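You operate a simulated robot arm through the tools that you are given. There is no shell and no other tool. Be economical: measure what you need, move in short steps, check, and stop when the job is done.

You are at the controls of a simulated robot arm. One attempt, no reset.

## Task
Move the black hose over to the purple cylinder and open its valve.
Fine: loosen the coupler to lift it off; on and tight, bleed knob shut, before the valve opens.

It is judged by the outcome, as a careful person would: the job done as asked, and still so three seconds after it is handed in. It fails if anything else is knocked over, pushed out of place, dropped, spilled or broken.

## Robot
A 7-joint arm with a three-finger gripper on a trunk, on a base that drives. Base frame: it is fixed to the floor where the robot stands at the start and does not move with it; the origin is under the middle of the robot, x ahead of it, y to its left, z up. Units: m, degrees, N and s.
With the tool pointing down near the work surface it reaches from about 0.1 to 0.8 m from the robot's upright axis, wherever it stands. Its first joint turns from -166.0 to 166.0 degrees. Places, roughly: bleed knob of the black hose [0.6, -0.1, 0.8]; brown cylinder [0.5, 1.5, 0.5]. Payload 2.69 kg.
The TCP is the grasp point between the finger pads, 0.029 m short of the fingertips. In the tool frame z runs along the fingers and y along their closing line. The gripper opens to 0.12 m. The gripper's body begins 0.078 m behind the TCP.
Orientation is told as [roll, pitch, yaw] about the base's x, y, z axes, in that order, counted from this pose: with the fingers straight down and closing along the base's y, the tool's x points along the base's -x, its y along +y and its z along -z.

## Interface
- The arm moves only by the tool apply_moves. Its argument "steps" is a list of rows, each a list of 7 numbers: the gripper command, from -1 (fully open) to 1 (shut), values between in proportion, then the shift along the tool's x, y, z in units of 250 mm (1.0 is 250 mm), then the turn, a rotation vector about the tool's x, y, z in units of 60 degrees (1.0 is 60 degrees). In form: [[gripper, x, y, z, ax, ay, az], ...]. A call has 1 to 12 rows; each row is the pose to reach, as a shift and turn from the pose commanded when the call began, along the tool's axes at that moment. A call with a number of a shift or a turn outside -1 to 1 is refused whole. Rows are played at 5 a second. More than 0.05 m and 8.6 degrees between two rows, or a gripper value outside its range, and nothing of the call is played. A pose out of reach is approached as far as the arm can. The call stops where the force on the tool passes 40 N (or 10 N more than at its start, if that is more) or the arm is blocked; 0.2 s more then pass. The fingers move at their own pace and stop on an object; they squeeze with about 21 N. The grip force told is the motor's: it shows also when the fingers shut on nothing. Time passes only in rows, and 0.2 s behind the last, so rows that repeat a pose let the fingers close. The reply holds the time, the measured pose of the TCP, the force on the tool along the base axes, the opening and the grip force, in the units named above and with some noise, with the torque about the TCP (base axes, N m) and any sound that the robot's microphone picked up, and new pictures: "views" is both (left out), scene, wrist or none.
- Cameras (640 x 400 px; columns grow to the right, rows downward): "scene" is now at [0.1899, 0.1295, 1.4622]; the picture's right is [-0.83, -0.56, 0.00], its down [-0.44, 0.67, -0.60] and it looks along [0.33, -0.50, -0.80] (base axes); focal length 262 px, centre (320, 200). "wrist" rides on the gripper at [0.063, 0, -0.104] in the tool frame; the picture's right is [0.00, 1.00, 0.00], its down [-0.83, 0.00, -0.56] and it looks along [-0.56, 0.00, 0.83] (tool axes); focal length 275 px, centre (320, 200). There is no depth. A picture from a camera that has moved, and an enlarged one, comes with that camera's place and axes in the base frame and with its lens.
- slide_trunk(by): slides the trunk up (or, below 0, down) by that many m; the arm and the scene camera ride with it, the base frame stays. It gives what a move gives, with no picture.
- base_move(legs): drives the robot by 1 to 6 legs, each [ahead, left, turn to the left] in m, m and degrees, along the robot's own axes; the way and the turn of a leg run together, so that a leg with both is an arc; at most 1.5 m and 180 degrees a leg. The arm and the cameras ride along, it lands a little off, and it stops where it bumps. It gives what a move gives, and a new picture of the scene camera.
- aim_head(pan, tilt): turns the head with the scene camera to pan (to the left, within 143 degrees either way) and tilt (down, from -29 to 69), counted from straight ahead of the robot. It gives what a move gives, and a new picture of the scene camera.
- inspect(camera, box): a new picture of the part [left, top, right, bottom] of that camera's present view, enlarged. No time passes.
- close_job(): hands the job in; it is judged then, once.

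Go step by step. Nothing tells you exact positions but the pictures and the camera data: compare them with the known pose of the tool, close in by small moves and look again before you grip or let go. The budget is 120 turns and 260 pictures, counting those below and the enlarged ones. Unless the task says otherwise, let go and move clear before handing in, and close with one line.

The tools are called after "Call:" by a JSON object that holds its "op" and its "data". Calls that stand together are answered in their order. apply_moves: Moves the arm, as the interface text tells. Its arguments: {"type":"object","properties":{"steps":{"type":"array"},"views":{"type":"string","enum":["both","scene","wrist","none"]}},"required":["steps"]} The other tools are called the same way: slide_trunk (by) slides the trunk up or down; base_move (legs) drives the base; aim_head (pan, tilt) turns the head that bears the scene camera; inspect (camera, box) takes an enlarged picture of a part of a camera's view; close_job () hands the job in.

At the start:

```text
time_s: 0.0
eef_pos: [0.4876, -0.1, 1.0682]
tcp_rot: [0.0, 0.0, 0.1]
wrist_force: [-0.2, 0.9, 0.4]
wrist_torque: [-0.02, 0.01, -0.03]
gripper_width: 0.1203
gripper_force: 0.1
trunk travel left (down, up): [-0.475, 0.111]
robot x, y, heading: [0.0004, -0.0004, -0.0]
head pan, tilt: [-56.3, 53.3]
```

scene: 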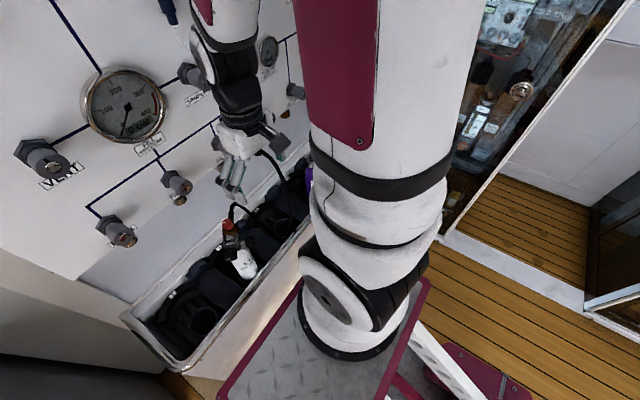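
wrist: 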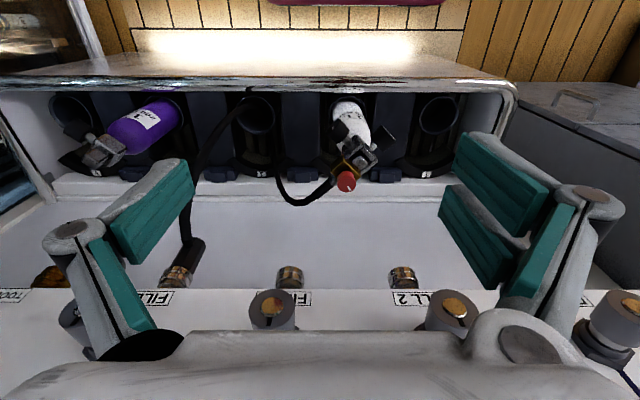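

I see a white cylinder with the black hose's coupler on it and a purple cylinder beside it, both in a trough in front of a panel. I'll look closer before moving.

Call:
{"op": "inspect", "data": {"camera": "wrist", "box": [220, 70, 460, 220]}}

Call:
{"op": "inspect", "data": {"camera": "wrist", "box": [40, 70, 240, 195]}}

Call:
{"op": "inspect", "data": {"camera": "scene", "box": [140, 130, 340, 290]}}

```text
2.67 times, centred on (340, 145) of wrist
camera zoom: at [0.4259, -0.0997, 1.1719], right [0.0, 1.0, 0.0], down [0.83, 0.0, 0.56], along [0.56, 0.0, -0.83], focal length 734 px, centre (267, 347)
```

zoom: 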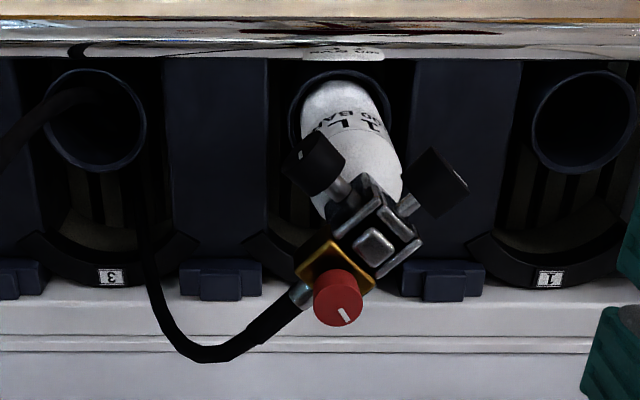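

```text
3.20 times, centred on (140, 132) of wrist
camera zoom: at [0.4259, -0.0997, 1.1719], right [0.0, 1.0, 0.0], down [0.83, 0.0, 0.56], along [0.56, 0.0, -0.83], focal length 881 px, centre (896, 416)
```

zoom: 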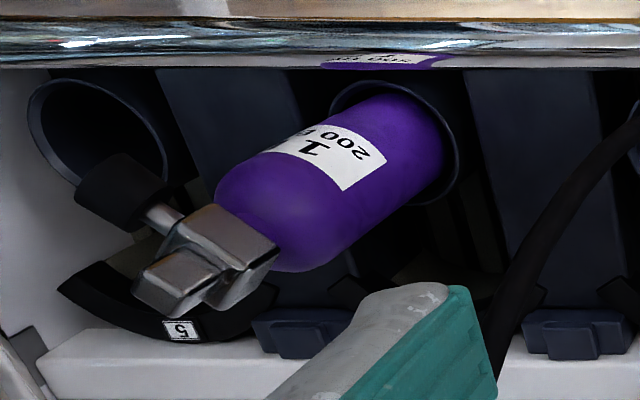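

```text
2.50 times, centred on (240, 210) of scene
camera zoom: at [0.1899, 0.1295, 1.4622], right [-0.83, -0.56, 0.0], down [-0.44, 0.67, -0.6], along [0.33, -0.5, -0.8], focal length 655 px, centre (520, 175)
```

zoom: 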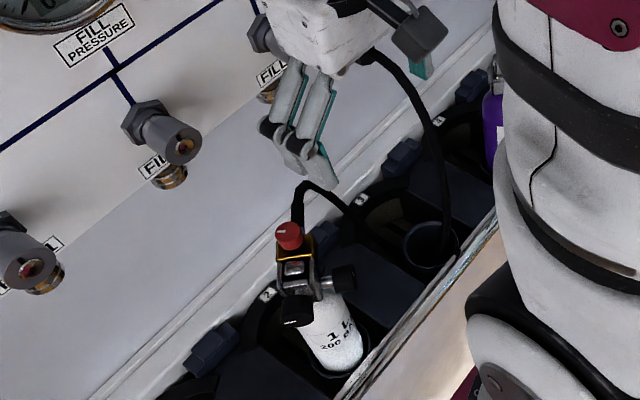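

The coupler's red knob triangulates to about (0.65, -0.06, 0.79) and the purple valve to about (0.61, -0.45, 0.76). I'll zoom in further on the coupler and look at the floor on my right side.

Call:
{"op": "inspect", "data": {"camera": "wrist", "box": [310, 95, 406, 200]}}

Call:
{"op": "aim_head", "data": {"pan": -85, "tilt": 50}}

```text
3.81 times, centred on (358, 148) of wrist
camera zoom: at [0.4259, -0.0997, 1.1719], right [0.0, 1.0, 0.0], down [0.83, 0.0, 0.56], along [0.56, 0.0, -0.83], focal length 1049 px, centre (175, 400)
```

zoom: 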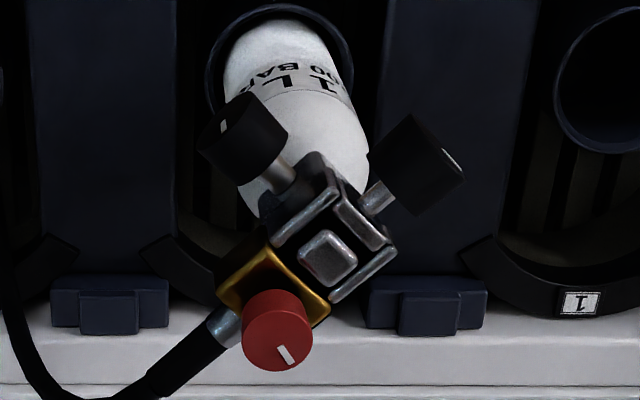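

```text
time_s: 0.9
eef_pos: [0.4883, -0.1003, 1.0675]
tcp_rot: [0.0, 0.1, -0.1]
wrist_force: [0.2, -0.1, -0.1]
wrist_torque: [0.0, 0.01, 0.0]
gripper_width: 0.12
gripper_force: 0.1
trunk travel left (down, up): [-0.475, 0.111]
robot x, y, heading: [0.0, 0.0011, 0.0]
head pan, tilt: [-85.0, 50.0]
camera scene: at [0.1557, 0.1142, 1.4665], right [-1.0, -0.09, 0.0], down [-0.07, 0.76, -0.64], along [0.06, -0.64, -0.77], focal length 262 px, centre (320, 200)
```

scene: 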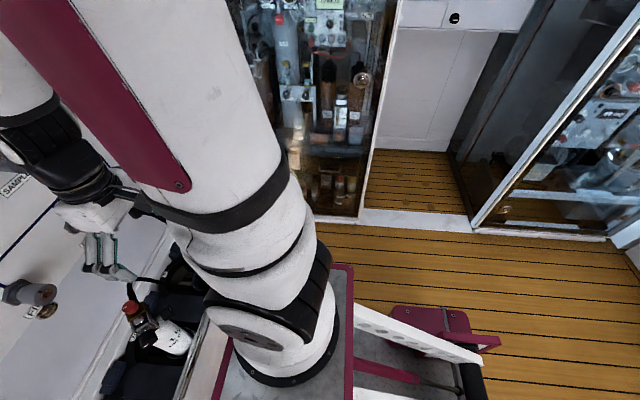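

The yellow block with the red bleed knob, the valve post and the right black knob lie in line, so the right knob is the clamp screw. The left black knob is then the cylinder's handwheel. Next I move the wrist camera over to the purple cylinder.

Call:
{"op": "apply_moves", "data": {"steps": [[-1, 0, -0.2, 0, 0, 0, 0], [-1, 0.05, -0.4, 0, 0, 0, 0], [-1, 0.1, -0.6, 0, 0, 0, 0], [-1, 0.15, -0.8, 0, 0, 0, 0], [-1, 0.2, -1.0, 0, 0, 0, 0], [-1, 0.25, -1.0, 0.15, 0, 0, 0], [-1, 0.3, -1.0, 0.3, 0, 0, 0]], "views": "both"}}

Call:
{"op": "inspect", "data": {"camera": "wrist", "box": [220, 100, 420, 225]}}

```text
refused: row 2 steps farther than a row can; nothing moved
```

```text
3.20 times, centred on (320, 162) of wrist
camera zoom: at [0.4259, -0.0997, 1.1719], right [0.0, 1.0, 0.0], down [0.83, 0.0, 0.56], along [0.56, 0.0, -0.83], focal length 881 px, centre (320, 320)
```

zoom: 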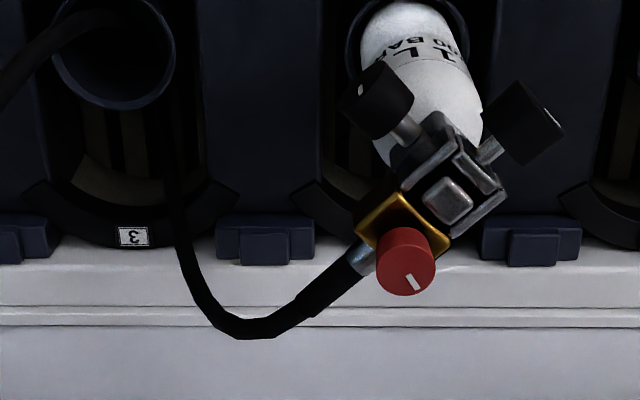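

The first row layout exceeded the step limit, so I'm splitting the motion into smaller rows and repeating the view over the purple cylinder.

Call:
{"op": "apply_moves", "data": {"steps": [[-1, 0.03, -0.17, 0, 0, 0, 0], [-1, 0.06, -0.34, 0.03, 0, 0, 0], [-1, 0.1, -0.51, 0.06, 0, 0, 0], [-1, 0.15, -0.68, 0.1, 0, 0, 0], [-1, 0.2, -0.84, 0.15, 0, 0, 0], [-1, 0.25, -1.0, 0.2, 0, 0, 0], [-1, 0.28, -1.0, 0.3, 0, 0, 0]], "views": "both"}}

Call:
{"op": "inspect", "data": {"camera": "wrist", "box": [220, 100, 420, 225]}}

```text
time_s: 2.5
eef_pos: [0.4178, -0.3506, 0.9951]
tcp_rot: [0.0, 0.0, 0.0]
wrist_force: [0.1, 0.0, -0.4]
wrist_torque: [-0.01, -0.03, 0.0]
gripper_width: 0.1197
gripper_force: 0.1
trunk travel left (down, up): [-0.475, 0.111]
robot x, y, heading: [0.0001, -0.0002, 0.2]
head pan, tilt: [-85.0, 50.0]
camera scene: at [0.1556, 0.1144, 1.4665], right [-1.0, -0.09, 0.0], down [-0.07, 0.76, -0.64], along [0.06, -0.64, -0.77], focal length 262 px, centre (320, 200)
camera wrist: at [0.3559, -0.3508, 1.0995], right [0.0, 1.0, 0.0], down [0.83, 0.0, 0.56], along [0.56, 0.0, -0.83], focal length 275 px, centre (320, 200)
```

scene: 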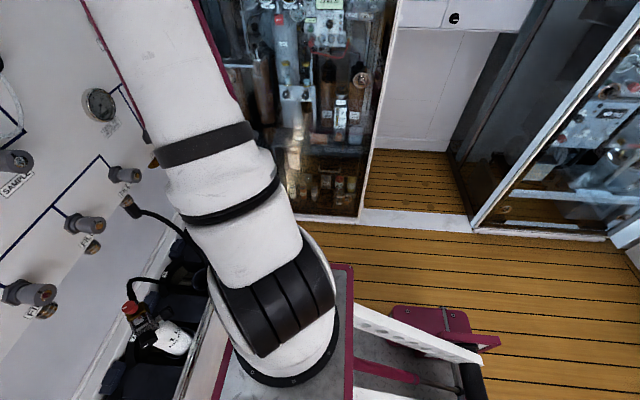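
wrist: 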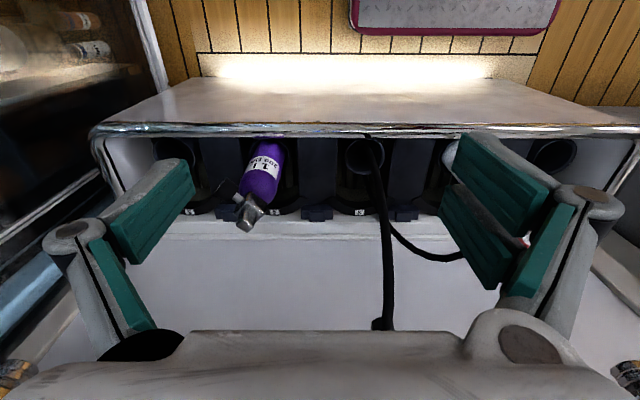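

```text
3.20 times, centred on (320, 162) of wrist
camera zoom: at [0.3559, -0.3508, 1.0995], right [0.0, 1.0, 0.0], down [0.83, 0.0, 0.56], along [0.56, 0.0, -0.83], focal length 881 px, centre (320, 320)
```

zoom: 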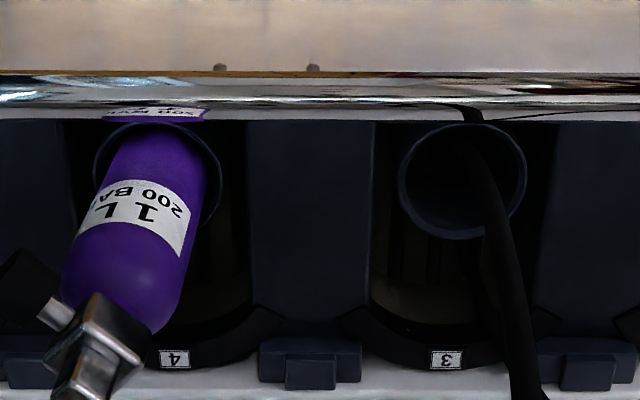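

Front rim is about z 0.57, well below the valves at ~0.75, so a horizontal approach to the knobs is feasible. I'm bringing the arm back left while yawing, so the wrist camera ends up above a horizontal gripper.

Call:
{"op": "apply_moves", "data": {"steps": [[-1, 0, 0.125, 0, 0, 0, -0.125], [-1, 0, 0.25, 0, 0, 0, -0.25], [-1, 0, 0.375, 0, 0, 0, -0.375], [-1, 0, 0.5, 0, 0, 0, -0.5], [-1, 0, 0.625, 0, 0, 0, -0.625], [-1, 0, 0.75, 0, 0, 0, -0.75], [-1, 0, 0.875, 0, 0, 0, -0.875], [-1, 0, 1.0, 0, 0, 0, -1.0]], "views": "none"}}

```text
time_s: 4.3
eef_pos: [0.4732, -0.1233, 1.0025]
tcp_rot: [0.1, 0.1, 60.0]
wrist_force: [0.0, -0.3, -0.5]
wrist_torque: [0.0, 0.01, -0.01]
gripper_width: 0.1199
gripper_force: 0.1
out of reach, approached as far as the arm can: row 5, 6, 7, 8
trunk travel left (down, up): [-0.475, 0.111]
robot x, y, heading: [0.0013, 0.0028, -0.2]
head pan, tilt: [-85.0, 50.0]
```

The arm ended slightly off target, near some limit. I'll continue the yaw and check whether it still follows.

Call:
{"op": "apply_moves", "data": {"steps": [[-1, 0, 0, 0, 0, 0, -0.125], [-1, 0, 0, 0, 0, 0, -0.25], [-1, 0, 0, 0, 0, 0, -0.375], [-1, 0, 0, 0, 0, 0, -0.5], [-1, 0, 0, 0, 0, 0, -0.625], [-1, 0, 0, 0, 0, 0, -0.75], [-1, 0, 0, 0, 0, 0, -0.875], [-1, 0, 0, 0, 0, 0, -1.0]], "views": "both"}}

```text
time_s: 6.1
eef_pos: [0.471, -0.1245, 1.006]
tcp_rot: [0.1, -0.2, 120.1]
wrist_force: [0.0, -0.7, -0.1]
wrist_torque: [0.0, -0.03, -0.04]
gripper_width: 0.1198
gripper_force: 0.1
out of reach, approached as far as the arm can: row 4, 5, 6, 7, 8
trunk travel left (down, up): [-0.475, 0.111]
robot x, y, heading: [-0.0038, 0.0024, 0.0]
head pan, tilt: [-85.0, 50.0]
camera scene: at [0.1556, 0.1142, 1.4665], right [-1.0, -0.09, 0.0], down [-0.07, 0.76, -0.64], along [0.06, -0.64, -0.77], focal length 262 px, centre (320, 200)
camera wrist: at [0.5041, -0.1795, 1.1089], right [-0.86, -0.51, 0.0], down [-0.42, 0.72, 0.56], along [-0.28, 0.48, -0.83], focal length 275 px, centre (320, 200)
```

scene: 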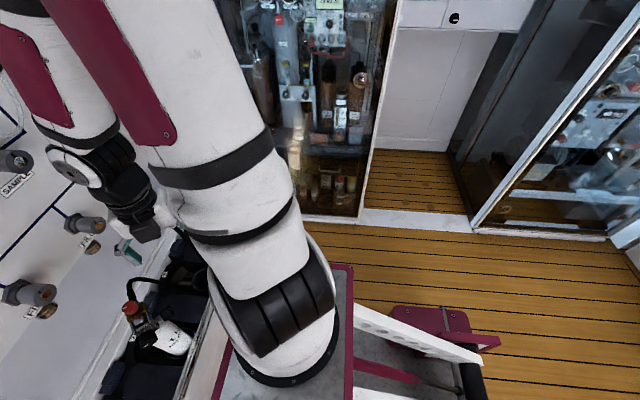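
wrist: 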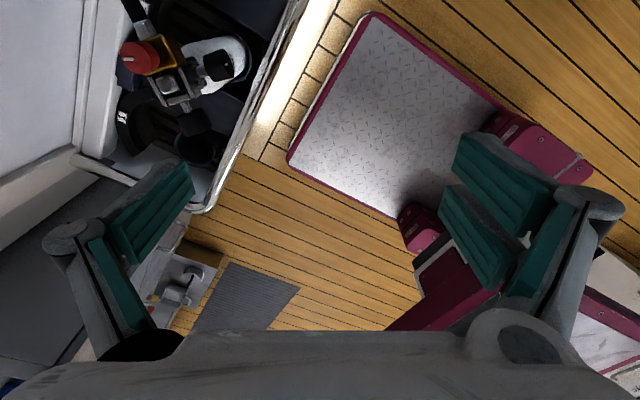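

The yaw followed. I'll finish the yaw while shifting left, then tilt the gripper to horizontal, pointing along the clamp axis.

Call:
{"op": "apply_moves", "data": {"steps": [[-1, -0.11, -0.07, 0, 0, 0, -0.06], [-1, -0.22, -0.14, 0, 0, 0, -0.12], [-1, -0.33, -0.21, 0, 0, 0, -0.18], [-1, -0.44, -0.28, 0, 0, 0, -0.25], [-1, -0.56, -0.34, 0, 0, 0, -0.25], [-1, -0.69, -0.4, 0, 0, 0, -0.25]], "views": "none"}}

Call:
{"op": "apply_moves", "data": {"steps": [[-1, 0, 0, 0, 0, 0.14, 0], [-1, 0, 0, 0, 0, 0.28, 0], [-1, 0, 0, 0, 0, 0.42, 0], [-1, 0, 0, 0, 0, 0.56, 0], [-1, 0, 0, 0, 0, 0.7, 0], [-1, 0, 0, 0, 0, 0.84, 0], [-1, 0, 0, 0, 0, 0.98, 0]], "views": "both"}}

```text
time_s: 7.5
eef_pos: [0.4879, 0.0799, 1.0105]
tcp_rot: [0.1, 0.0, 134.9]
wrist_force: [-0.2, -0.9, 0.0]
wrist_torque: [0.07, -0.04, -0.03]
gripper_width: 0.1198
gripper_force: 0.0
out of reach, approached as far as the arm can: row 1, 2, 3, 4, 5, 6
trunk travel left (down, up): [-0.475, 0.111]
robot x, y, heading: [-0.0007, -0.0009, -0.2]
head pan, tilt: [-85.0, 50.0]
```

```text
time_s: 9.1
eef_pos: [0.5074, 0.0999, 1.0048]
tcp_rot: [-0.1, 59.0, 134.9]
wrist_force: [0.3, 0.0, 0.0]
wrist_torque: [0.02, 0.03, 0.07]
gripper_width: 0.12
gripper_force: 0.0
out of reach, approached as far as the arm can: row 1, 2, 3, 4, 5, 6, 7
trunk travel left (down, up): [-0.475, 0.111]
robot x, y, heading: [0.0009, 0.0016, 0.2]
head pan, tilt: [-85.0, 50.0]
camera scene: at [0.1556, 0.1138, 1.4665], right [-1.0, -0.09, 0.0], down [-0.07, 0.76, -0.64], along [0.06, -0.64, -0.77], focal length 262 px, centre (320, 200)
camera wrist: at [0.4685, 0.1412, 1.112], right [-0.71, -0.71, 0.0], down [-0.64, 0.64, -0.43], along [0.3, -0.3, -0.9], focal length 275 px, centre (320, 200)
```

scene: 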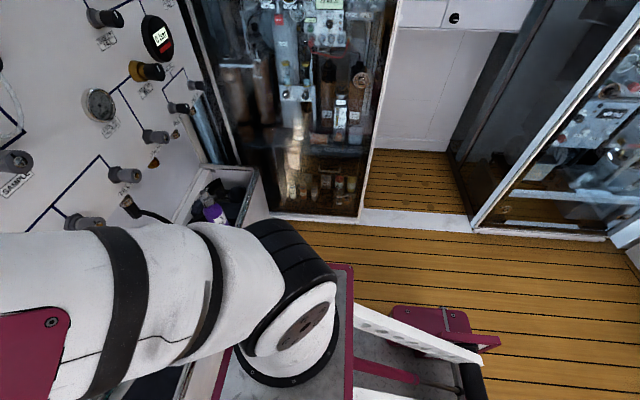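
wrist: 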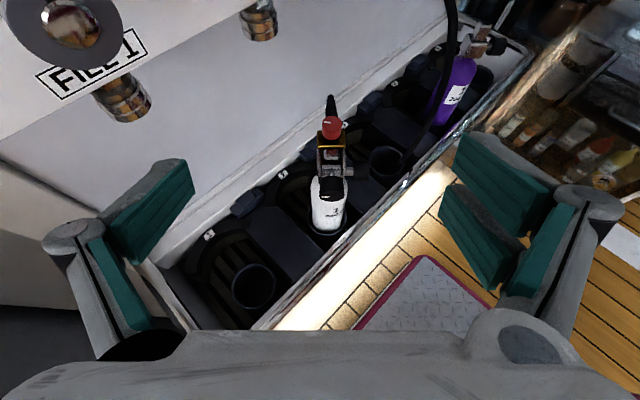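

Good view down the clamp axis, with the white bottle's coupler in line. I'm zooming in on both valves.

Call:
{"op": "inspect", "data": {"camera": "wrist", "box": [285, 90, 381, 240]}}

Call:
{"op": "inspect", "data": {"camera": "wrist", "box": [420, 0, 540, 130]}}

Call:
{"op": "inspect", "data": {"camera": "scene", "box": [170, 150, 270, 230]}}

```text
2.67 times, centred on (333, 165) of wrist
camera zoom: at [0.4685, 0.1412, 1.112], right [-0.71, -0.71, 0.0], down [-0.64, 0.64, -0.43], along [0.3, -0.3, -0.9], focal length 734 px, centre (285, 293)
```

zoom: 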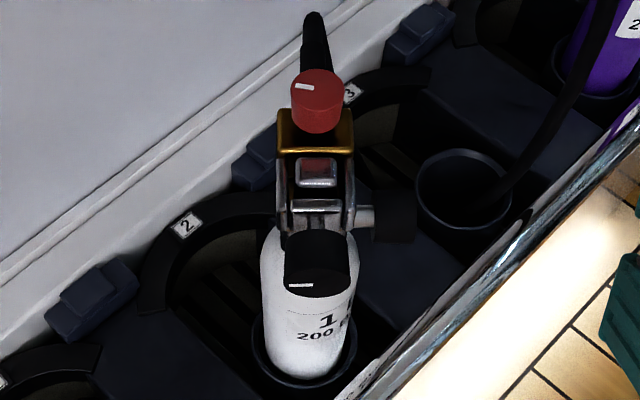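

```text
3.08 times, centred on (480, 65) of wrist
camera zoom: at [0.4685, 0.1412, 1.112], right [-0.71, -0.71, 0.0], down [-0.64, 0.64, -0.43], along [0.3, -0.3, -0.9], focal length 847 px, centre (-172, 615)
```

zoom: 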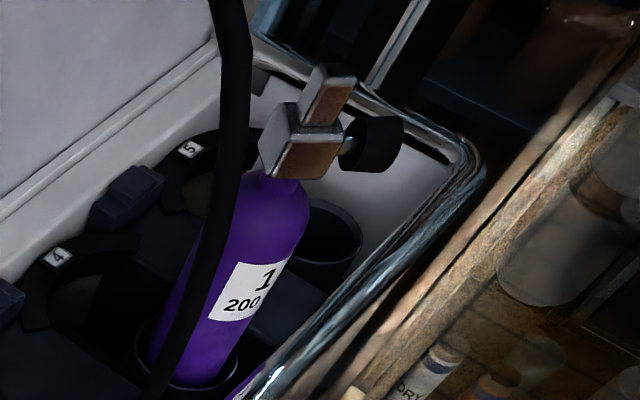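

```text
5.00 times, centred on (220, 190) of scene
camera zoom: at [0.1556, 0.1138, 1.4665], right [-1.0, -0.09, 0.0], down [-0.07, 0.76, -0.64], along [0.06, -0.64, -0.77], focal length 1311 px, centre (820, 250)
```

zoom: 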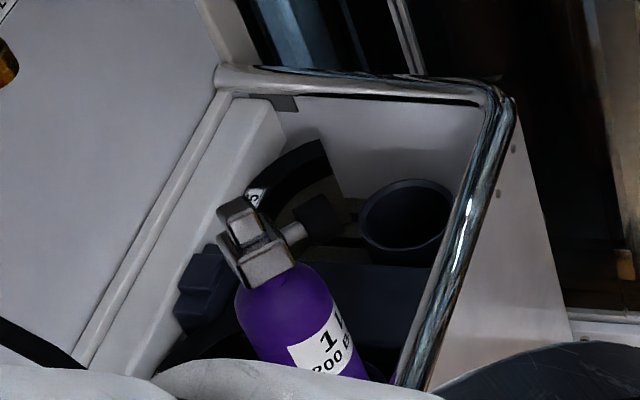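

Both valves have similar orientation, with the handwheel facing (-x,-y) and the coupler sliding over the post from above. The arm is cramped, so I'm backing the base up 0.2 m to give it room and checking the view.

Call:
{"op": "base_move", "data": {"legs": [[-0.2, 0, 0]]}}

```text
time_s: 10.7
eef_pos: [0.308, 0.102, 1.0052]
tcp_rot: [0.2, 58.8, 135.0]
wrist_force: [-0.1, 0.5, -1.3]
wrist_torque: [0.02, 0.02, 0.02]
gripper_width: 0.12
gripper_force: 0.1
trunk travel left (down, up): [-0.475, 0.111]
robot x, y, heading: [-0.2053, 0.0024, 0.2]
head pan, tilt: [-85.0, 50.0]
camera scene: at [-0.0441, 0.1143, 1.4664], right [-1.0, -0.09, 0.0], down [-0.07, 0.76, -0.64], along [0.06, -0.64, -0.77], focal length 262 px, centre (320, 200)
```

scene: 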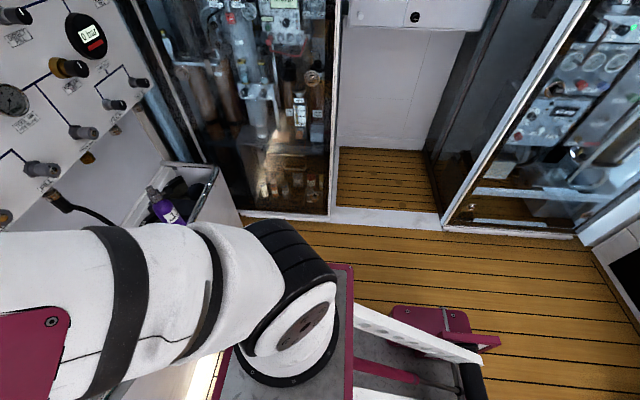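

The arm has room now. I'll inspect the digital readout on the panel for pressure hints and turn the head toward the coupler.

Call:
{"op": "inspect", "data": {"camera": "scene", "box": [50, 0, 130, 60]}}

Call:
{"op": "aim_head", "data": {"pan": -12, "tilt": 35}}

```text
6.67 times, centred on (90, 30) of scene
camera zoom: at [-0.0441, 0.1143, 1.4664], right [-1.0, -0.09, 0.0], down [-0.07, 0.76, -0.64], along [0.06, -0.64, -0.77], focal length 1747 px, centre (1853, 1333)
```

zoom: 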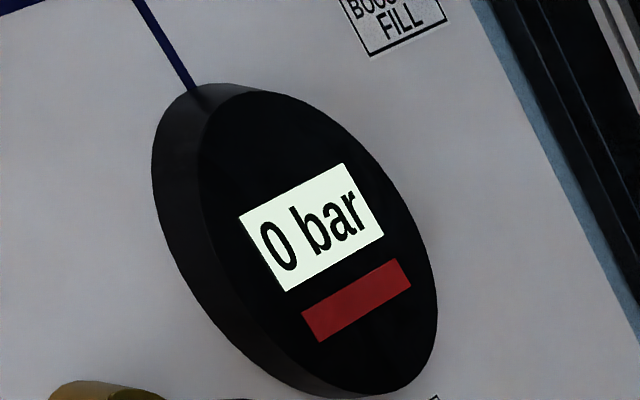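

```text
time_s: 12.2
eef_pos: [0.3079, 0.1016, 1.0057]
tcp_rot: [0.1, 58.8, 135.0]
wrist_force: [0.2, 0.0, 0.3]
wrist_torque: [-0.03, -0.02, 0.04]
gripper_width: 0.12
gripper_force: 0.0
trunk travel left (down, up): [-0.475, 0.111]
robot x, y, heading: [-0.2021, -0.0004, 0.1]
head pan, tilt: [-12.0, 35.0]
camera scene: at [0.0352, 0.1728, 1.4882], right [-0.21, -0.98, 0.0], down [-0.56, 0.12, -0.82], along [0.8, -0.17, -0.57], focal length 262 px, centre (320, 200)
```

scene: 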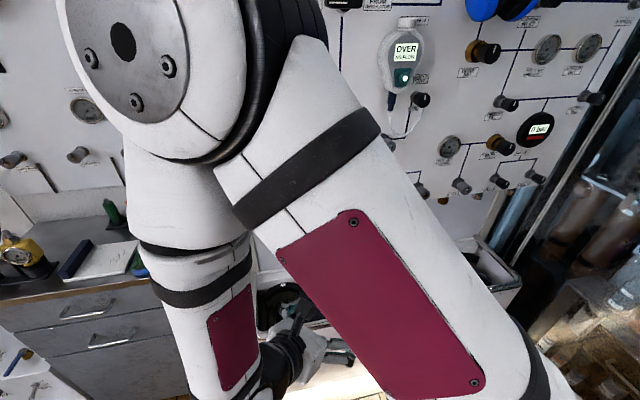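

The booster shows 0 bar. Now I level the gripper along the clamp axis and move it to about 0.1 m short of the clamp knob and 0.1 m above it.

Call:
{"op": "apply_moves", "data": {"steps": [[-1, -0.019, -0.062, 0.11, 0, 0.065, 0], [-1, -0.037, -0.124, 0.22, 0, 0.13, 0], [-1, -0.056, -0.186, 0.33, 0, 0.195, 0], [-1, -0.075, -0.248, 0.44, 0, 0.26, 0], [-1, -0.093, -0.31, 0.55, 0, 0.325, 0], [-1, -0.112, -0.372, 0.66, 0, 0.39, 0], [-1, -0.13, -0.434, 0.77, 0, 0.455, 0], [-1, -0.149, -0.496, 0.878, 0, 0.517, 0]], "views": "wrist"}}

```text
time_s: 14.0
eef_pos: [0.5162, 0.0718, 0.8582]
tcp_rot: [41.0, 89.8, 175.9]
wrist_force: [0.5, 0.7, 0.3]
wrist_torque: [-0.03, 0.03, 0.01]
gripper_width: 0.1199
gripper_force: 0.0
trunk travel left (down, up): [-0.475, 0.111]
robot x, y, heading: [-0.1961, 0.0031, 0.1]
head pan, tilt: [-12.0, 35.0]
camera wrist: at [0.443, 0.146, 0.9204], right [-0.71, -0.71, 0.01], down [-0.4, 0.39, -0.83], along [0.58, -0.59, -0.56], focal length 275 px, centre (320, 200)
```

wrist: 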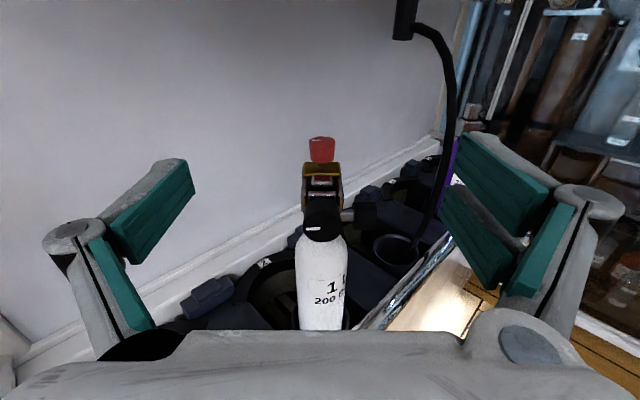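

The arm follows exactly now and the coupler sits straight ahead. I'm zooming in on it.

Call:
{"op": "inspect", "data": {"camera": "wrist", "box": [280, 125, 376, 260]}}

```text
2.96 times, centred on (328, 192) of wrist
camera zoom: at [0.443, 0.146, 0.9204], right [-0.71, -0.71, 0.01], down [-0.4, 0.39, -0.83], along [0.58, -0.59, -0.56], focal length 816 px, centre (296, 222)
```

zoom: 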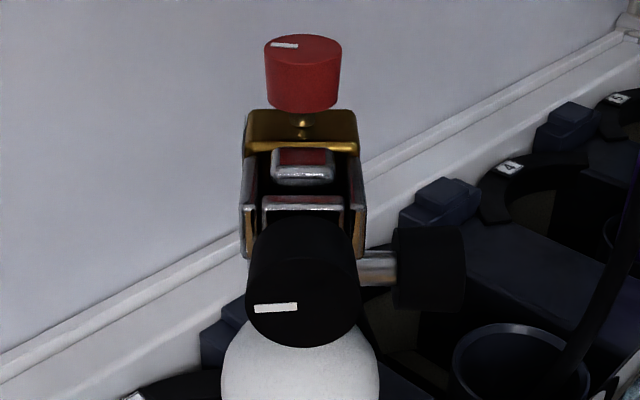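

The clamp knob's face is at about (0.576, 0.007, 0.757), the yoke behind it, the handwheel on its right, and the bleed knob at z 0.783–0.803. Panel stubs above (x ≈ 0.61, z ≈ 1.05) rule out a vertical hand, so I approach the bleed knob at 45°.

Call:
{"op": "apply_moves", "data": {"steps": [[-0.4, 0, 0, 0.07, 0, -0.125, 0], [-0.4, 0, 0, 0.15, 0, -0.25, 0], [-0.4, 0, 0, 0.23, 0, -0.375, 0], [-0.4, 0, 0, 0.31, 0, -0.5, 0], [-0.4, 0, 0, 0.39, 0, -0.625, 0], [-0.4, 0, 0, 0.472, 0, -0.75, 0]], "views": "both"}}

Call:
{"op": "inspect", "data": {"camera": "wrist", "box": [220, 120, 420, 320]}}

```text
time_s: 15.4
eef_pos: [0.5981, -0.0127, 0.8596]
tcp_rot: [0.0, 44.6, 135.1]
wrist_force: [-0.2, 1.3, 0.3]
wrist_torque: [-0.05, -0.03, -0.02]
gripper_width: 0.0842
gripper_force: 0.0
trunk travel left (down, up): [-0.475, 0.111]
robot x, y, heading: [-0.203, 0.0038, 0.1]
head pan, tilt: [-12.0, 35.0]
camera scene: at [0.035, 0.1734, 1.4881], right [-0.21, -0.98, 0.0], down [-0.56, 0.12, -0.82], along [0.8, -0.17, -0.57], focal length 262 px, centre (320, 200)
camera wrist: at [0.5782, 0.0081, 0.9761], right [-0.7, -0.71, 0.0], down [-0.7, 0.69, -0.19], along [0.13, -0.14, -0.98], focal length 275 px, centre (320, 200)
```

scene: 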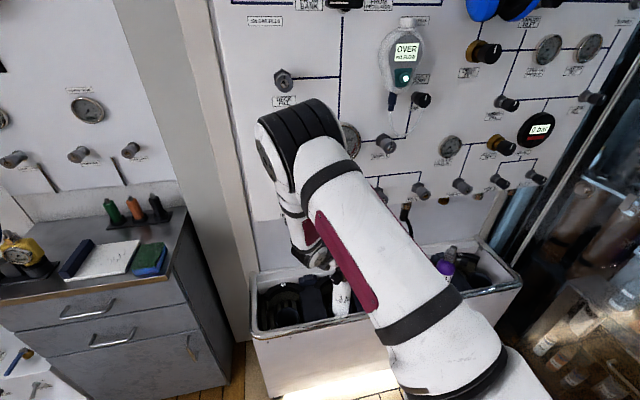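
wrist: 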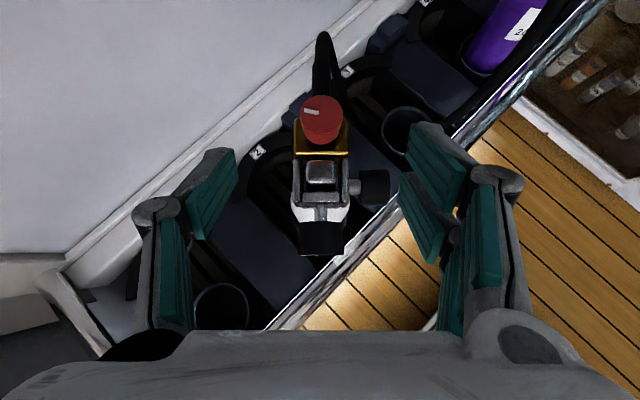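

```text
2.00 times, centred on (320, 220) of wrist
camera zoom: at [0.5782, 0.0081, 0.9761], right [-0.7, -0.71, 0.0], down [-0.7, 0.69, -0.19], along [0.13, -0.14, -0.98], focal length 551 px, centre (320, 160)
```

zoom: 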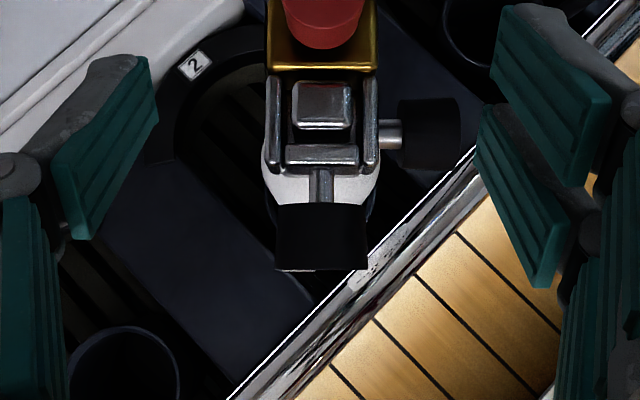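

The bleed knob is centred in the view, so I advance onto it with fingers open and check before closing.

Call:
{"op": "apply_moves", "data": {"steps": [[-0.4, 0, 0, 0.1, 0, 0, 0], [-0.4, -0.006, 0, 0.2, 0, 0, 0], [-0.4, -0.013, 0, 0.307, 0, 0, 0]], "views": "wrist"}}

```text
time_s: 16.2
eef_pos: [0.633, -0.0493, 0.8029]
tcp_rot: [0.1, 44.8, 135.1]
wrist_force: [-0.4, 0.8, 0.2]
wrist_torque: [0.0, 0.0, 0.02]
gripper_width: 0.0841
gripper_force: 0.0
trunk travel left (down, up): [-0.475, 0.111]
robot x, y, heading: [-0.1994, 0.0029, 0.1]
head pan, tilt: [-12.0, 35.0]
camera wrist: at [0.614, -0.0295, 0.9197], right [-0.71, -0.71, 0.0], down [-0.7, 0.69, -0.19], along [0.13, -0.14, -0.98], focal length 275 px, centre (320, 200)
```

wrist: 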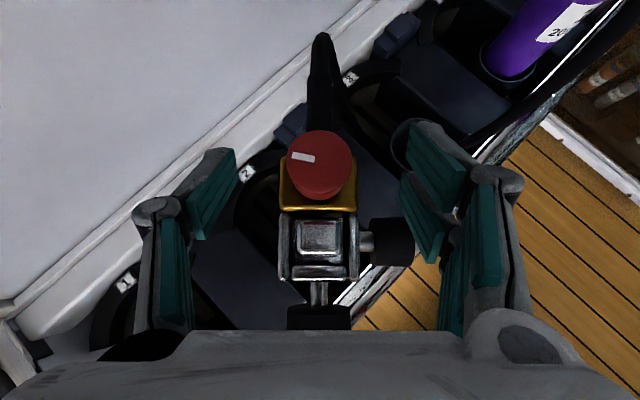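

The fingertips line up with the red knob. I advance 6 mm, close, and turn it gently counterclockwise to open the bleed, watching force and sound.

Call:
{"op": "apply_moves", "data": {"steps": [[-0.4, 0.017, 0, 0.017, 0, 0, 0], [0.6, 0.017, 0, 0.017, 0, 0, 0], [1, 0.017, 0, 0.017, 0, 0, 0], [1, 0.017, 0, 0.017, 0, 0, 0]], "views": "wrist"}}

Call:
{"op": "apply_moves", "data": {"steps": [[1, 0, 0.003, 0, 0.08, 0, -0.08], [1, 0, 0.006, 0, 0.16, 0, -0.16], [1, 0, 0.009, 0, 0.24, 0, -0.24]], "views": "wrist"}}

```text
time_s: 17.2
eef_pos: [0.6371, -0.0551, 0.8034]
tcp_rot: [0.1, 44.9, 135.0]
wrist_force: [1.1, 2.0, 0.3]
wrist_torque: [-0.04, -0.11, 0.02]
gripper_width: 0.0423
gripper_force: 21.0
trunk travel left (down, up): [-0.475, 0.111]
robot x, y, heading: [-0.1964, -0.0021, 0.3]
head pan, tilt: [-12.0, 35.0]
camera wrist: at [0.6181, -0.0346, 0.9202], right [-0.71, -0.71, 0.0], down [-0.7, 0.69, -0.19], along [0.13, -0.14, -0.98], focal length 275 px, centre (320, 200)
```

wrist: 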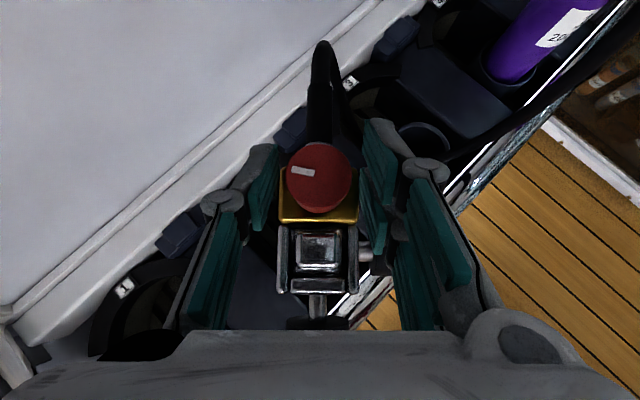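

```text
time_s: 18.0
eef_pos: [0.6367, -0.0565, 0.8038]
tcp_rot: [0.2, 44.9, 155.5]
wrist_force: [-2.6, -1.5, 7.2]
wrist_torque: [-0.63, 0.2, -0.27]
gripper_width: 0.0357
gripper_force: 21.3
trunk travel left (down, up): [-0.475, 0.111]
robot x, y, heading: [-0.1985, -0.0004, -0.1]
head pan, tilt: [-12.0, 35.0]
camera wrist: at [0.611, -0.0448, 0.9207], right [-0.41, -0.91, 0.0], down [-0.89, 0.4, -0.19], along [0.17, -0.08, -0.98], focal length 275 px, centre (320, 200)
```

wrist: 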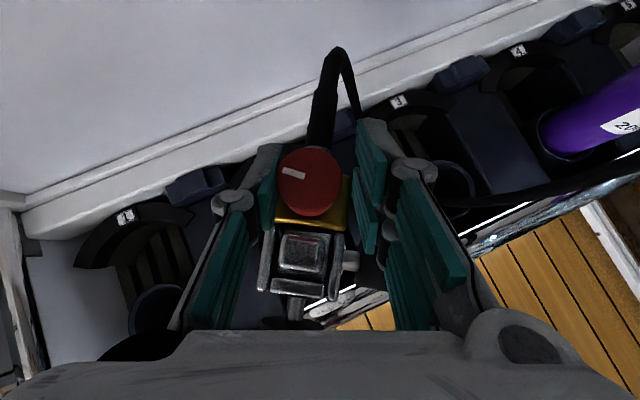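

The knob moved with the tool, but I need to check whether the bottle turned along with it. I'm zooming in.

Call:
{"op": "inspect", "data": {"camera": "wrist", "box": [230, 130, 400, 340]}}

```text
1.90 times, centred on (315, 235) of wrist
camera zoom: at [0.611, -0.0448, 0.9207], right [-0.41, -0.91, 0.0], down [-0.89, 0.4, -0.19], along [0.17, -0.08, -0.98], focal length 524 px, centre (330, 133)
```

zoom: 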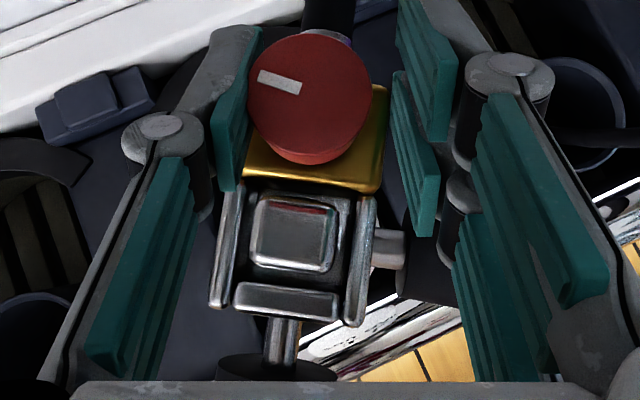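

The fingers caught the yellow block rather than the knob and turned the whole coupler with its bottle a few degrees. I'll turn it straight back, then release.

Call:
{"op": "apply_moves", "data": {"steps": [[1, 0, -0.003, 0, -0.08, 0, 0.08], [1, 0, -0.006, 0, -0.16, 0, 0.16], [1, 0, -0.009, 0, -0.24, 0, 0.24], [1, 0, -0.009, 0, -0.24, 0, 0.24]], "views": "none"}}

Call:
{"op": "apply_moves", "data": {"steps": [[0.2, 0, 0, 0, 0, 0, 0], [-0.1, 0, 0, 0, 0, 0, 0], [-0.1, 0.03, 0, 0, 0, 0, 0], [-0.1, 0.06, 0, 0, 0, 0, 0]], "views": "wrist"}}

Call:
{"op": "inspect", "data": {"camera": "wrist", "box": [230, 130, 400, 340]}}

```text
time_s: 19.0
eef_pos: [0.6385, -0.0554, 0.8032]
tcp_rot: [0.0, 44.9, 134.8]
wrist_force: [-3.3, -2.0, 8.3]
wrist_torque: [-0.57, 0.45, 0.09]
gripper_width: 0.0344
gripper_force: 21.5
trunk travel left (down, up): [-0.475, 0.111]
robot x, y, heading: [-0.1978, 0.0021, -0.1]
head pan, tilt: [-12.0, 35.0]
```

```text
time_s: 20.0
eef_pos: [0.6455, -0.0615, 0.8137]
tcp_rot: [0.1, 44.8, 135.0]
wrist_force: [0.7, -0.4, 1.2]
wrist_torque: [0.01, 0.0, -0.01]
gripper_width: 0.0662
gripper_force: 0.1
trunk travel left (down, up): [-0.475, 0.111]
robot x, y, heading: [-0.1988, 0.0027, 0.1]
head pan, tilt: [-12.0, 35.0]
camera wrist: at [0.6258, -0.0413, 0.9308], right [-0.71, -0.71, 0.0], down [-0.7, 0.69, -0.19], along [0.13, -0.14, -0.98], focal length 275 px, centre (320, 200)
```

wrist: 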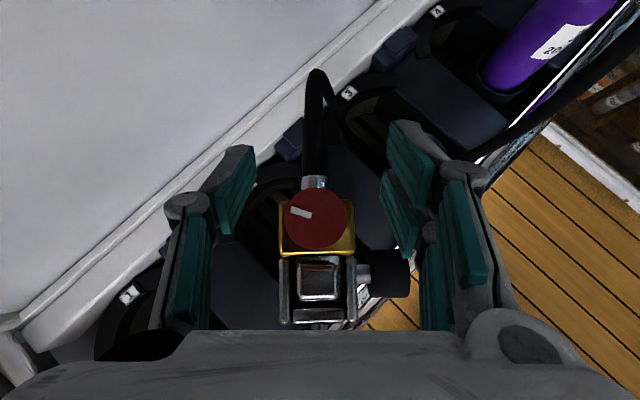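

```text
1.90 times, centred on (315, 235) of wrist
camera zoom: at [0.6258, -0.0413, 0.9308], right [-0.71, -0.71, 0.0], down [-0.7, 0.69, -0.19], along [0.13, -0.14, -0.98], focal length 524 px, centre (330, 133)
```

zoom: 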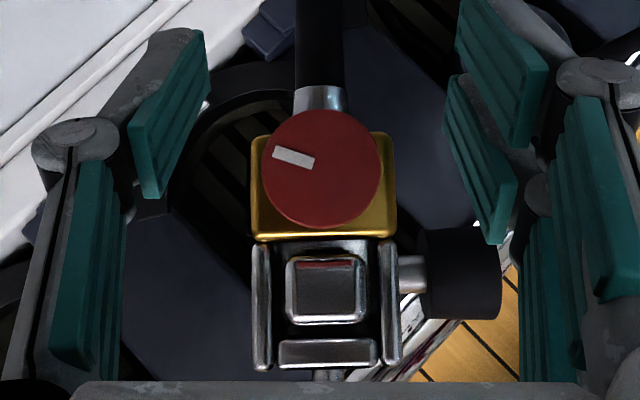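

The coupler is restored to its original angle. A level gripper at z≈0.797 fits the knob's height exactly and clears the yellow block, so I back off and level the hand.

Call:
{"op": "apply_moves", "data": {"steps": [[-0.3, 0, 0, -0.16, 0, 0, 0], [-0.3, 0, 0, -0.32, 0, 0, 0], [-0.3, -0.06, 0, -0.31, 0, 0.125, 0], [-0.3, -0.12, 0, -0.3, 0, 0.25, 0], [-0.3, -0.18, -0.002, -0.29, 0, 0.375, 0], [-0.3, -0.24, -0.004, -0.28, 0, 0.5, 0], [-0.3, -0.3, -0.006, -0.27, 0, 0.625, 0], [-0.3, -0.36, -0.008, -0.263, 0, 0.753, 0]], "views": "wrist"}}

Call:
{"op": "inspect", "data": {"camera": "wrist", "box": [240, 110, 400, 280]}}

```text
time_s: 21.8
eef_pos: [0.571, 0.018, 0.7979]
tcp_rot: [-179.8, 89.8, -44.8]
wrist_force: [0.4, -0.5, -0.4]
wrist_torque: [0.03, 0.01, 0.0]
gripper_width: 0.078
gripper_force: 0.1
trunk travel left (down, up): [-0.475, 0.111]
robot x, y, heading: [-0.1964, -0.0041, -0.1]
head pan, tilt: [-12.0, 35.0]
camera wrist: at [0.4974, 0.0922, 0.8584], right [-0.71, -0.71, 0.0], down [-0.39, 0.39, -0.83], along [0.59, -0.59, -0.55], focal length 275 px, centre (320, 200)
```

wrist: 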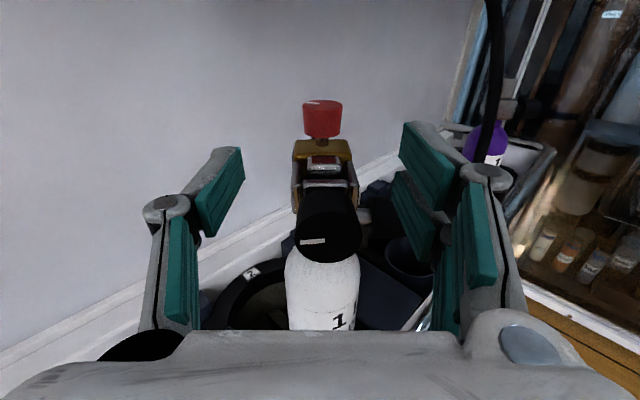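

```text
2.35 times, centred on (320, 195) of wrist
camera zoom: at [0.4974, 0.0922, 0.8584], right [-0.71, -0.71, 0.0], down [-0.39, 0.39, -0.83], along [0.59, -0.59, -0.55], focal length 648 px, centre (320, 212)
```

zoom: 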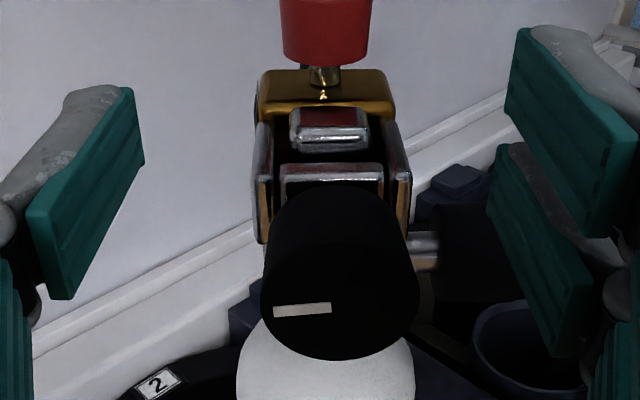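

The hand is level with the knob. I advance so that the fingers straddle it, then close.

Call:
{"op": "apply_moves", "data": {"steps": [[-0.3, 0, 0, 0.14, 0, 0, 0], [-0.3, 0, 0, 0.28, 0, 0, 0], [-0.3, -0.004, -0.004, 0.4, 0, 0, 0], [0.5, -0.004, -0.004, 0.4, 0, 0, 0], [1, -0.004, -0.004, 0.4, 0, 0, 0], [1, -0.004, -0.004, 0.4, 0, 0, 0]], "views": "wrist"}}

Call:
{"op": "inspect", "data": {"camera": "wrist", "box": [230, 110, 410, 310]}}

```text
time_s: 23.2
eef_pos: [0.6405, -0.0516, 0.7918]
tcp_rot: [93.1, 90.0, -132.0]
wrist_force: [-3.2, 0.2, -0.3]
wrist_torque: [-0.29, 0.44, -0.13]
gripper_width: 0.0348
gripper_force: 20.9
trunk travel left (down, up): [-0.475, 0.111]
robot x, y, heading: [-0.2026, 0.0008, -0.2]
head pan, tilt: [-12.0, 35.0]
camera wrist: at [0.568, 0.0217, 0.8539], right [-0.71, -0.71, 0.01], down [-0.4, 0.39, -0.83], along [0.58, -0.59, -0.56], focal length 275 px, centre (320, 200)
```

wrist: 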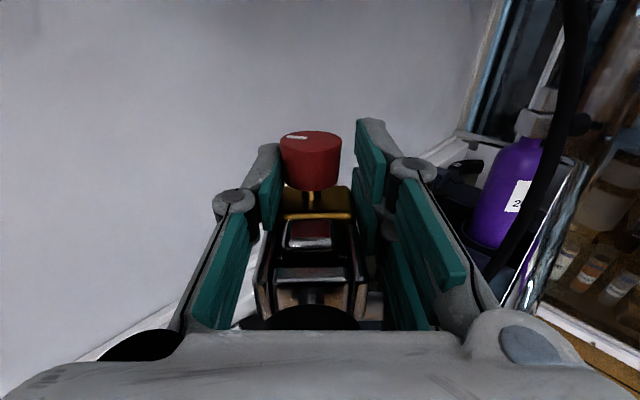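

```text
2.00 times, centred on (320, 210) of wrist
camera zoom: at [0.568, 0.0217, 0.8539], right [-0.71, -0.71, 0.01], down [-0.4, 0.39, -0.83], along [0.58, -0.59, -0.56], focal length 551 px, centre (320, 180)
```

zoom: 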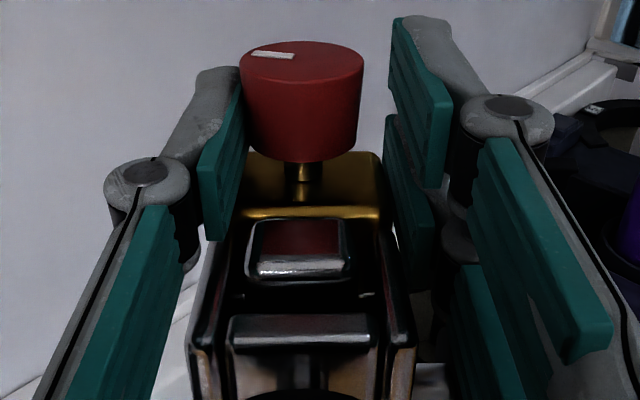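

The right finger is a fork whose lower tine caught the yoke while the left finger met the knob. I open, raise about 11 mm so the lower tine clears the yellow block, and close again.

Call:
{"op": "apply_moves", "data": {"steps": [[-0.1, 0, 0, 0, 0, 0, 0], [-0.1, 0, 0, 0, 0, 0, 0], [-0.1, 0.048, 0, 0, 0, 0, 0], [-0.1, 0.048, 0, 0, 0, 0, 0]], "views": "none"}}

Call:
{"op": "inspect", "data": {"camera": "wrist", "box": [230, 110, 410, 310]}}

Call:
{"op": "apply_moves", "data": {"steps": [[0.5, 0, 0, 0, 0, 0, 0], [1, 0, 0, 0, 0, 0, 0], [1, 0, 0, 0, 0, 0, 0]], "views": "none"}}

Call:
{"op": "inspect", "data": {"camera": "wrist", "box": [230, 110, 410, 310]}}

```text
time_s: 24.2
eef_pos: [0.6405, -0.0518, 0.8054]
tcp_rot: [153.6, 89.9, -71.6]
wrist_force: [-1.6, 1.4, 1.9]
wrist_torque: [0.17, 0.15, 0.01]
gripper_width: 0.0662
gripper_force: 0.1
trunk travel left (down, up): [-0.475, 0.111]
robot x, y, heading: [-0.1949, -0.0008, -0.0]
head pan, tilt: [-12.0, 35.0]
```

```text
2.00 times, centred on (320, 210) of wrist
camera zoom: at [0.5678, 0.0219, 0.8683], right [-0.71, -0.71, 0.01], down [-0.4, 0.39, -0.83], along [0.59, -0.59, -0.55], focal length 551 px, centre (320, 180)
```

zoom: 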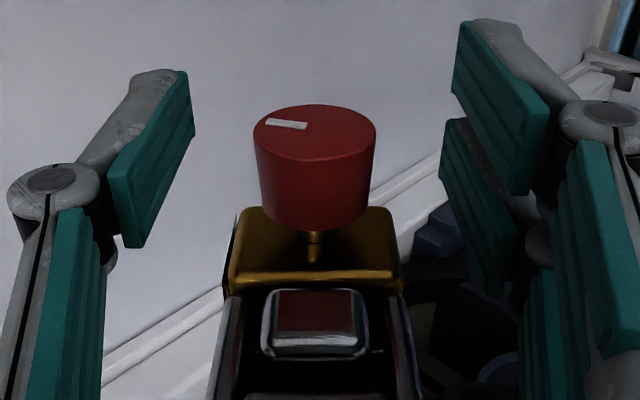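

```text
time_s: 25.0
eef_pos: [0.6409, -0.0523, 0.8069]
tcp_rot: [137.8, 89.8, -87.2]
wrist_force: [-2.2, 2.1, 3.0]
wrist_torque: [0.02, 0.17, -0.03]
gripper_width: 0.0265
gripper_force: 20.8
trunk travel left (down, up): [-0.475, 0.111]
robot x, y, heading: [-0.1987, 0.0018, 0.2]
head pan, tilt: [-12.0, 35.0]
```

```text
2.00 times, centred on (320, 210) of wrist
camera zoom: at [0.5677, 0.0218, 0.868], right [-0.71, -0.71, 0.01], down [-0.4, 0.39, -0.83], along [0.59, -0.59, -0.56], focal length 551 px, centre (320, 180)
```

zoom: 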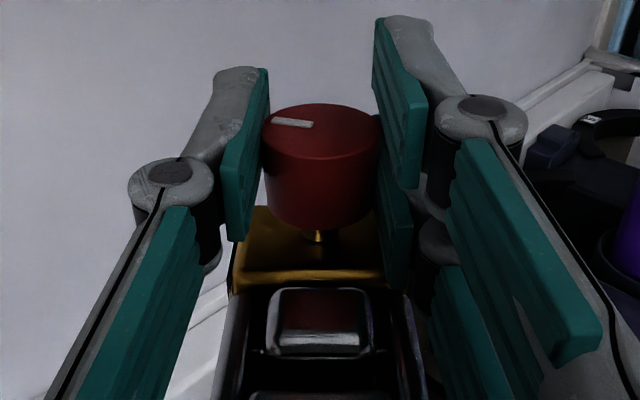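

The knob is now held symmetrically at 26.5 mm. I turn it counterclockwise about the vertical by 24° and watch.

Call:
{"op": "apply_moves", "data": {"steps": [[1, 0, 0, 0, 0.1, 0, 0], [1, 0, 0, 0, 0.2, 0, 0], [1, 0, 0, 0, 0.3, 0, 0], [1, 0, 0, 0, 0.4, 0, 0]], "views": "none"}}

Call:
{"op": "inspect", "data": {"camera": "wrist", "box": [230, 110, 410, 310]}}

```text
time_s: 26.0
eef_pos: [0.6408, -0.0518, 0.8062]
tcp_rot: [30.1, 89.8, -170.9]
wrist_force: [-1.1, -0.1, -6.6]
wrist_torque: [-0.25, -0.31, -0.14]
gripper_width: 0.0263
gripper_force: 20.7
trunk travel left (down, up): [-0.475, 0.111]
robot x, y, heading: [-0.2018, -0.0, 0.4]
head pan, tilt: [-12.0, 35.0]
```

```text
2.00 times, centred on (320, 210) of wrist
camera zoom: at [0.5442, -0.014, 0.8684], right [-0.36, -0.93, 0.01], down [-0.52, 0.19, -0.83], along [0.77, -0.3, -0.56], focal length 551 px, centre (320, 180)
```

zoom: 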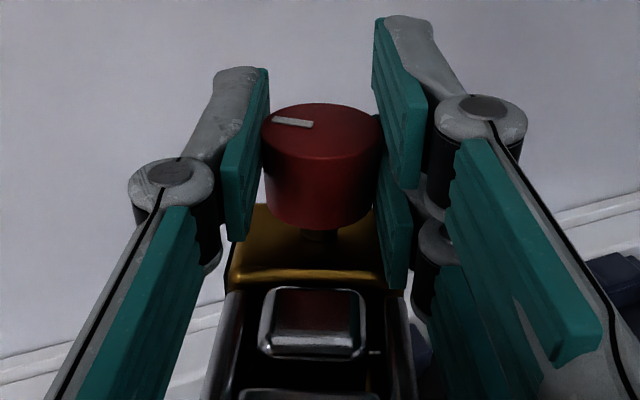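

The whole bottle turned along again, so the bleed doesn't move counterclockwise, meaning it's at its open stop or very stiff. I turn back by the same 24° and see whether the bottle or the knob follows.

Call:
{"op": "apply_moves", "data": {"steps": [[1, 0, 0, 0, -0.1, 0, 0], [1, 0, 0, 0, -0.2, 0, 0], [1, 0, 0, 0, -0.3, 0, 0], [1, 0, 0, 0, -0.4, 0, 0]], "views": "none"}}

Call:
{"op": "inspect", "data": {"camera": "wrist", "box": [230, 110, 410, 310]}}

```text
time_s: 27.0
eef_pos: [0.639, -0.0519, 0.8083]
tcp_rot: [73.8, 89.9, -151.4]
wrist_force: [-0.8, 0.2, -8.9]
wrist_torque: [-0.17, -0.1, 0.01]
gripper_width: 0.0261
gripper_force: 20.8
trunk travel left (down, up): [-0.475, 0.111]
robot x, y, heading: [-0.2014, 0.0003, -0.1]
head pan, tilt: [-12.0, 35.0]
```

```text
2.00 times, centred on (320, 210) of wrist
camera zoom: at [0.5677, 0.0221, 0.8693], right [-0.71, -0.7, 0.01], down [-0.4, 0.39, -0.83], along [0.58, -0.59, -0.56], focal length 551 px, centre (320, 180)
```

zoom: 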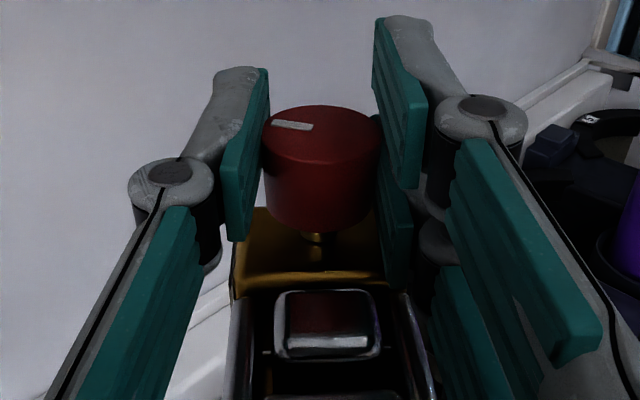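

The bottle followed back. I now test clockwise a bit to learn whether the bleed was open and turns that way.

Call:
{"op": "apply_moves", "data": {"steps": [[1, -0.015, 0, 0, 0, 0, 0], [1, -0.015, 0, 0, -0.1, 0, 0], [1, -0.015, 0, 0, -0.2, 0, 0], [1, -0.015, 0, 0, -0.3, 0, 0], [1, -0.015, 0, 0, -0.4, 0, 0]], "views": "none"}}

Call:
{"op": "inspect", "data": {"camera": "wrist", "box": [230, 110, 410, 310]}}

```text
time_s: 28.2
eef_pos: [0.6409, -0.053, 0.8037]
tcp_rot: [163.5, 89.9, -85.6]
wrist_force: [1.8, 1.5, 12.7]
wrist_torque: [-0.39, -0.02, 0.06]
gripper_width: 0.0261
gripper_force: 20.8
trunk travel left (down, up): [-0.475, 0.111]
robot x, y, heading: [-0.202, 0.0021, 0.2]
head pan, tilt: [-12.0, 35.0]
```

```text
2.00 times, centred on (320, 210) of wrist
camera zoom: at [0.6042, 0.0451, 0.8653], right [-0.93, -0.36, 0.0], down [-0.2, 0.52, -0.83], along [0.29, -0.78, -0.55], focal length 551 px, centre (320, 180)
```

zoom: 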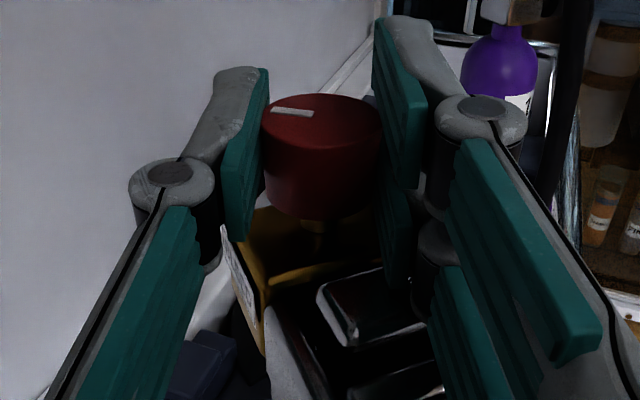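

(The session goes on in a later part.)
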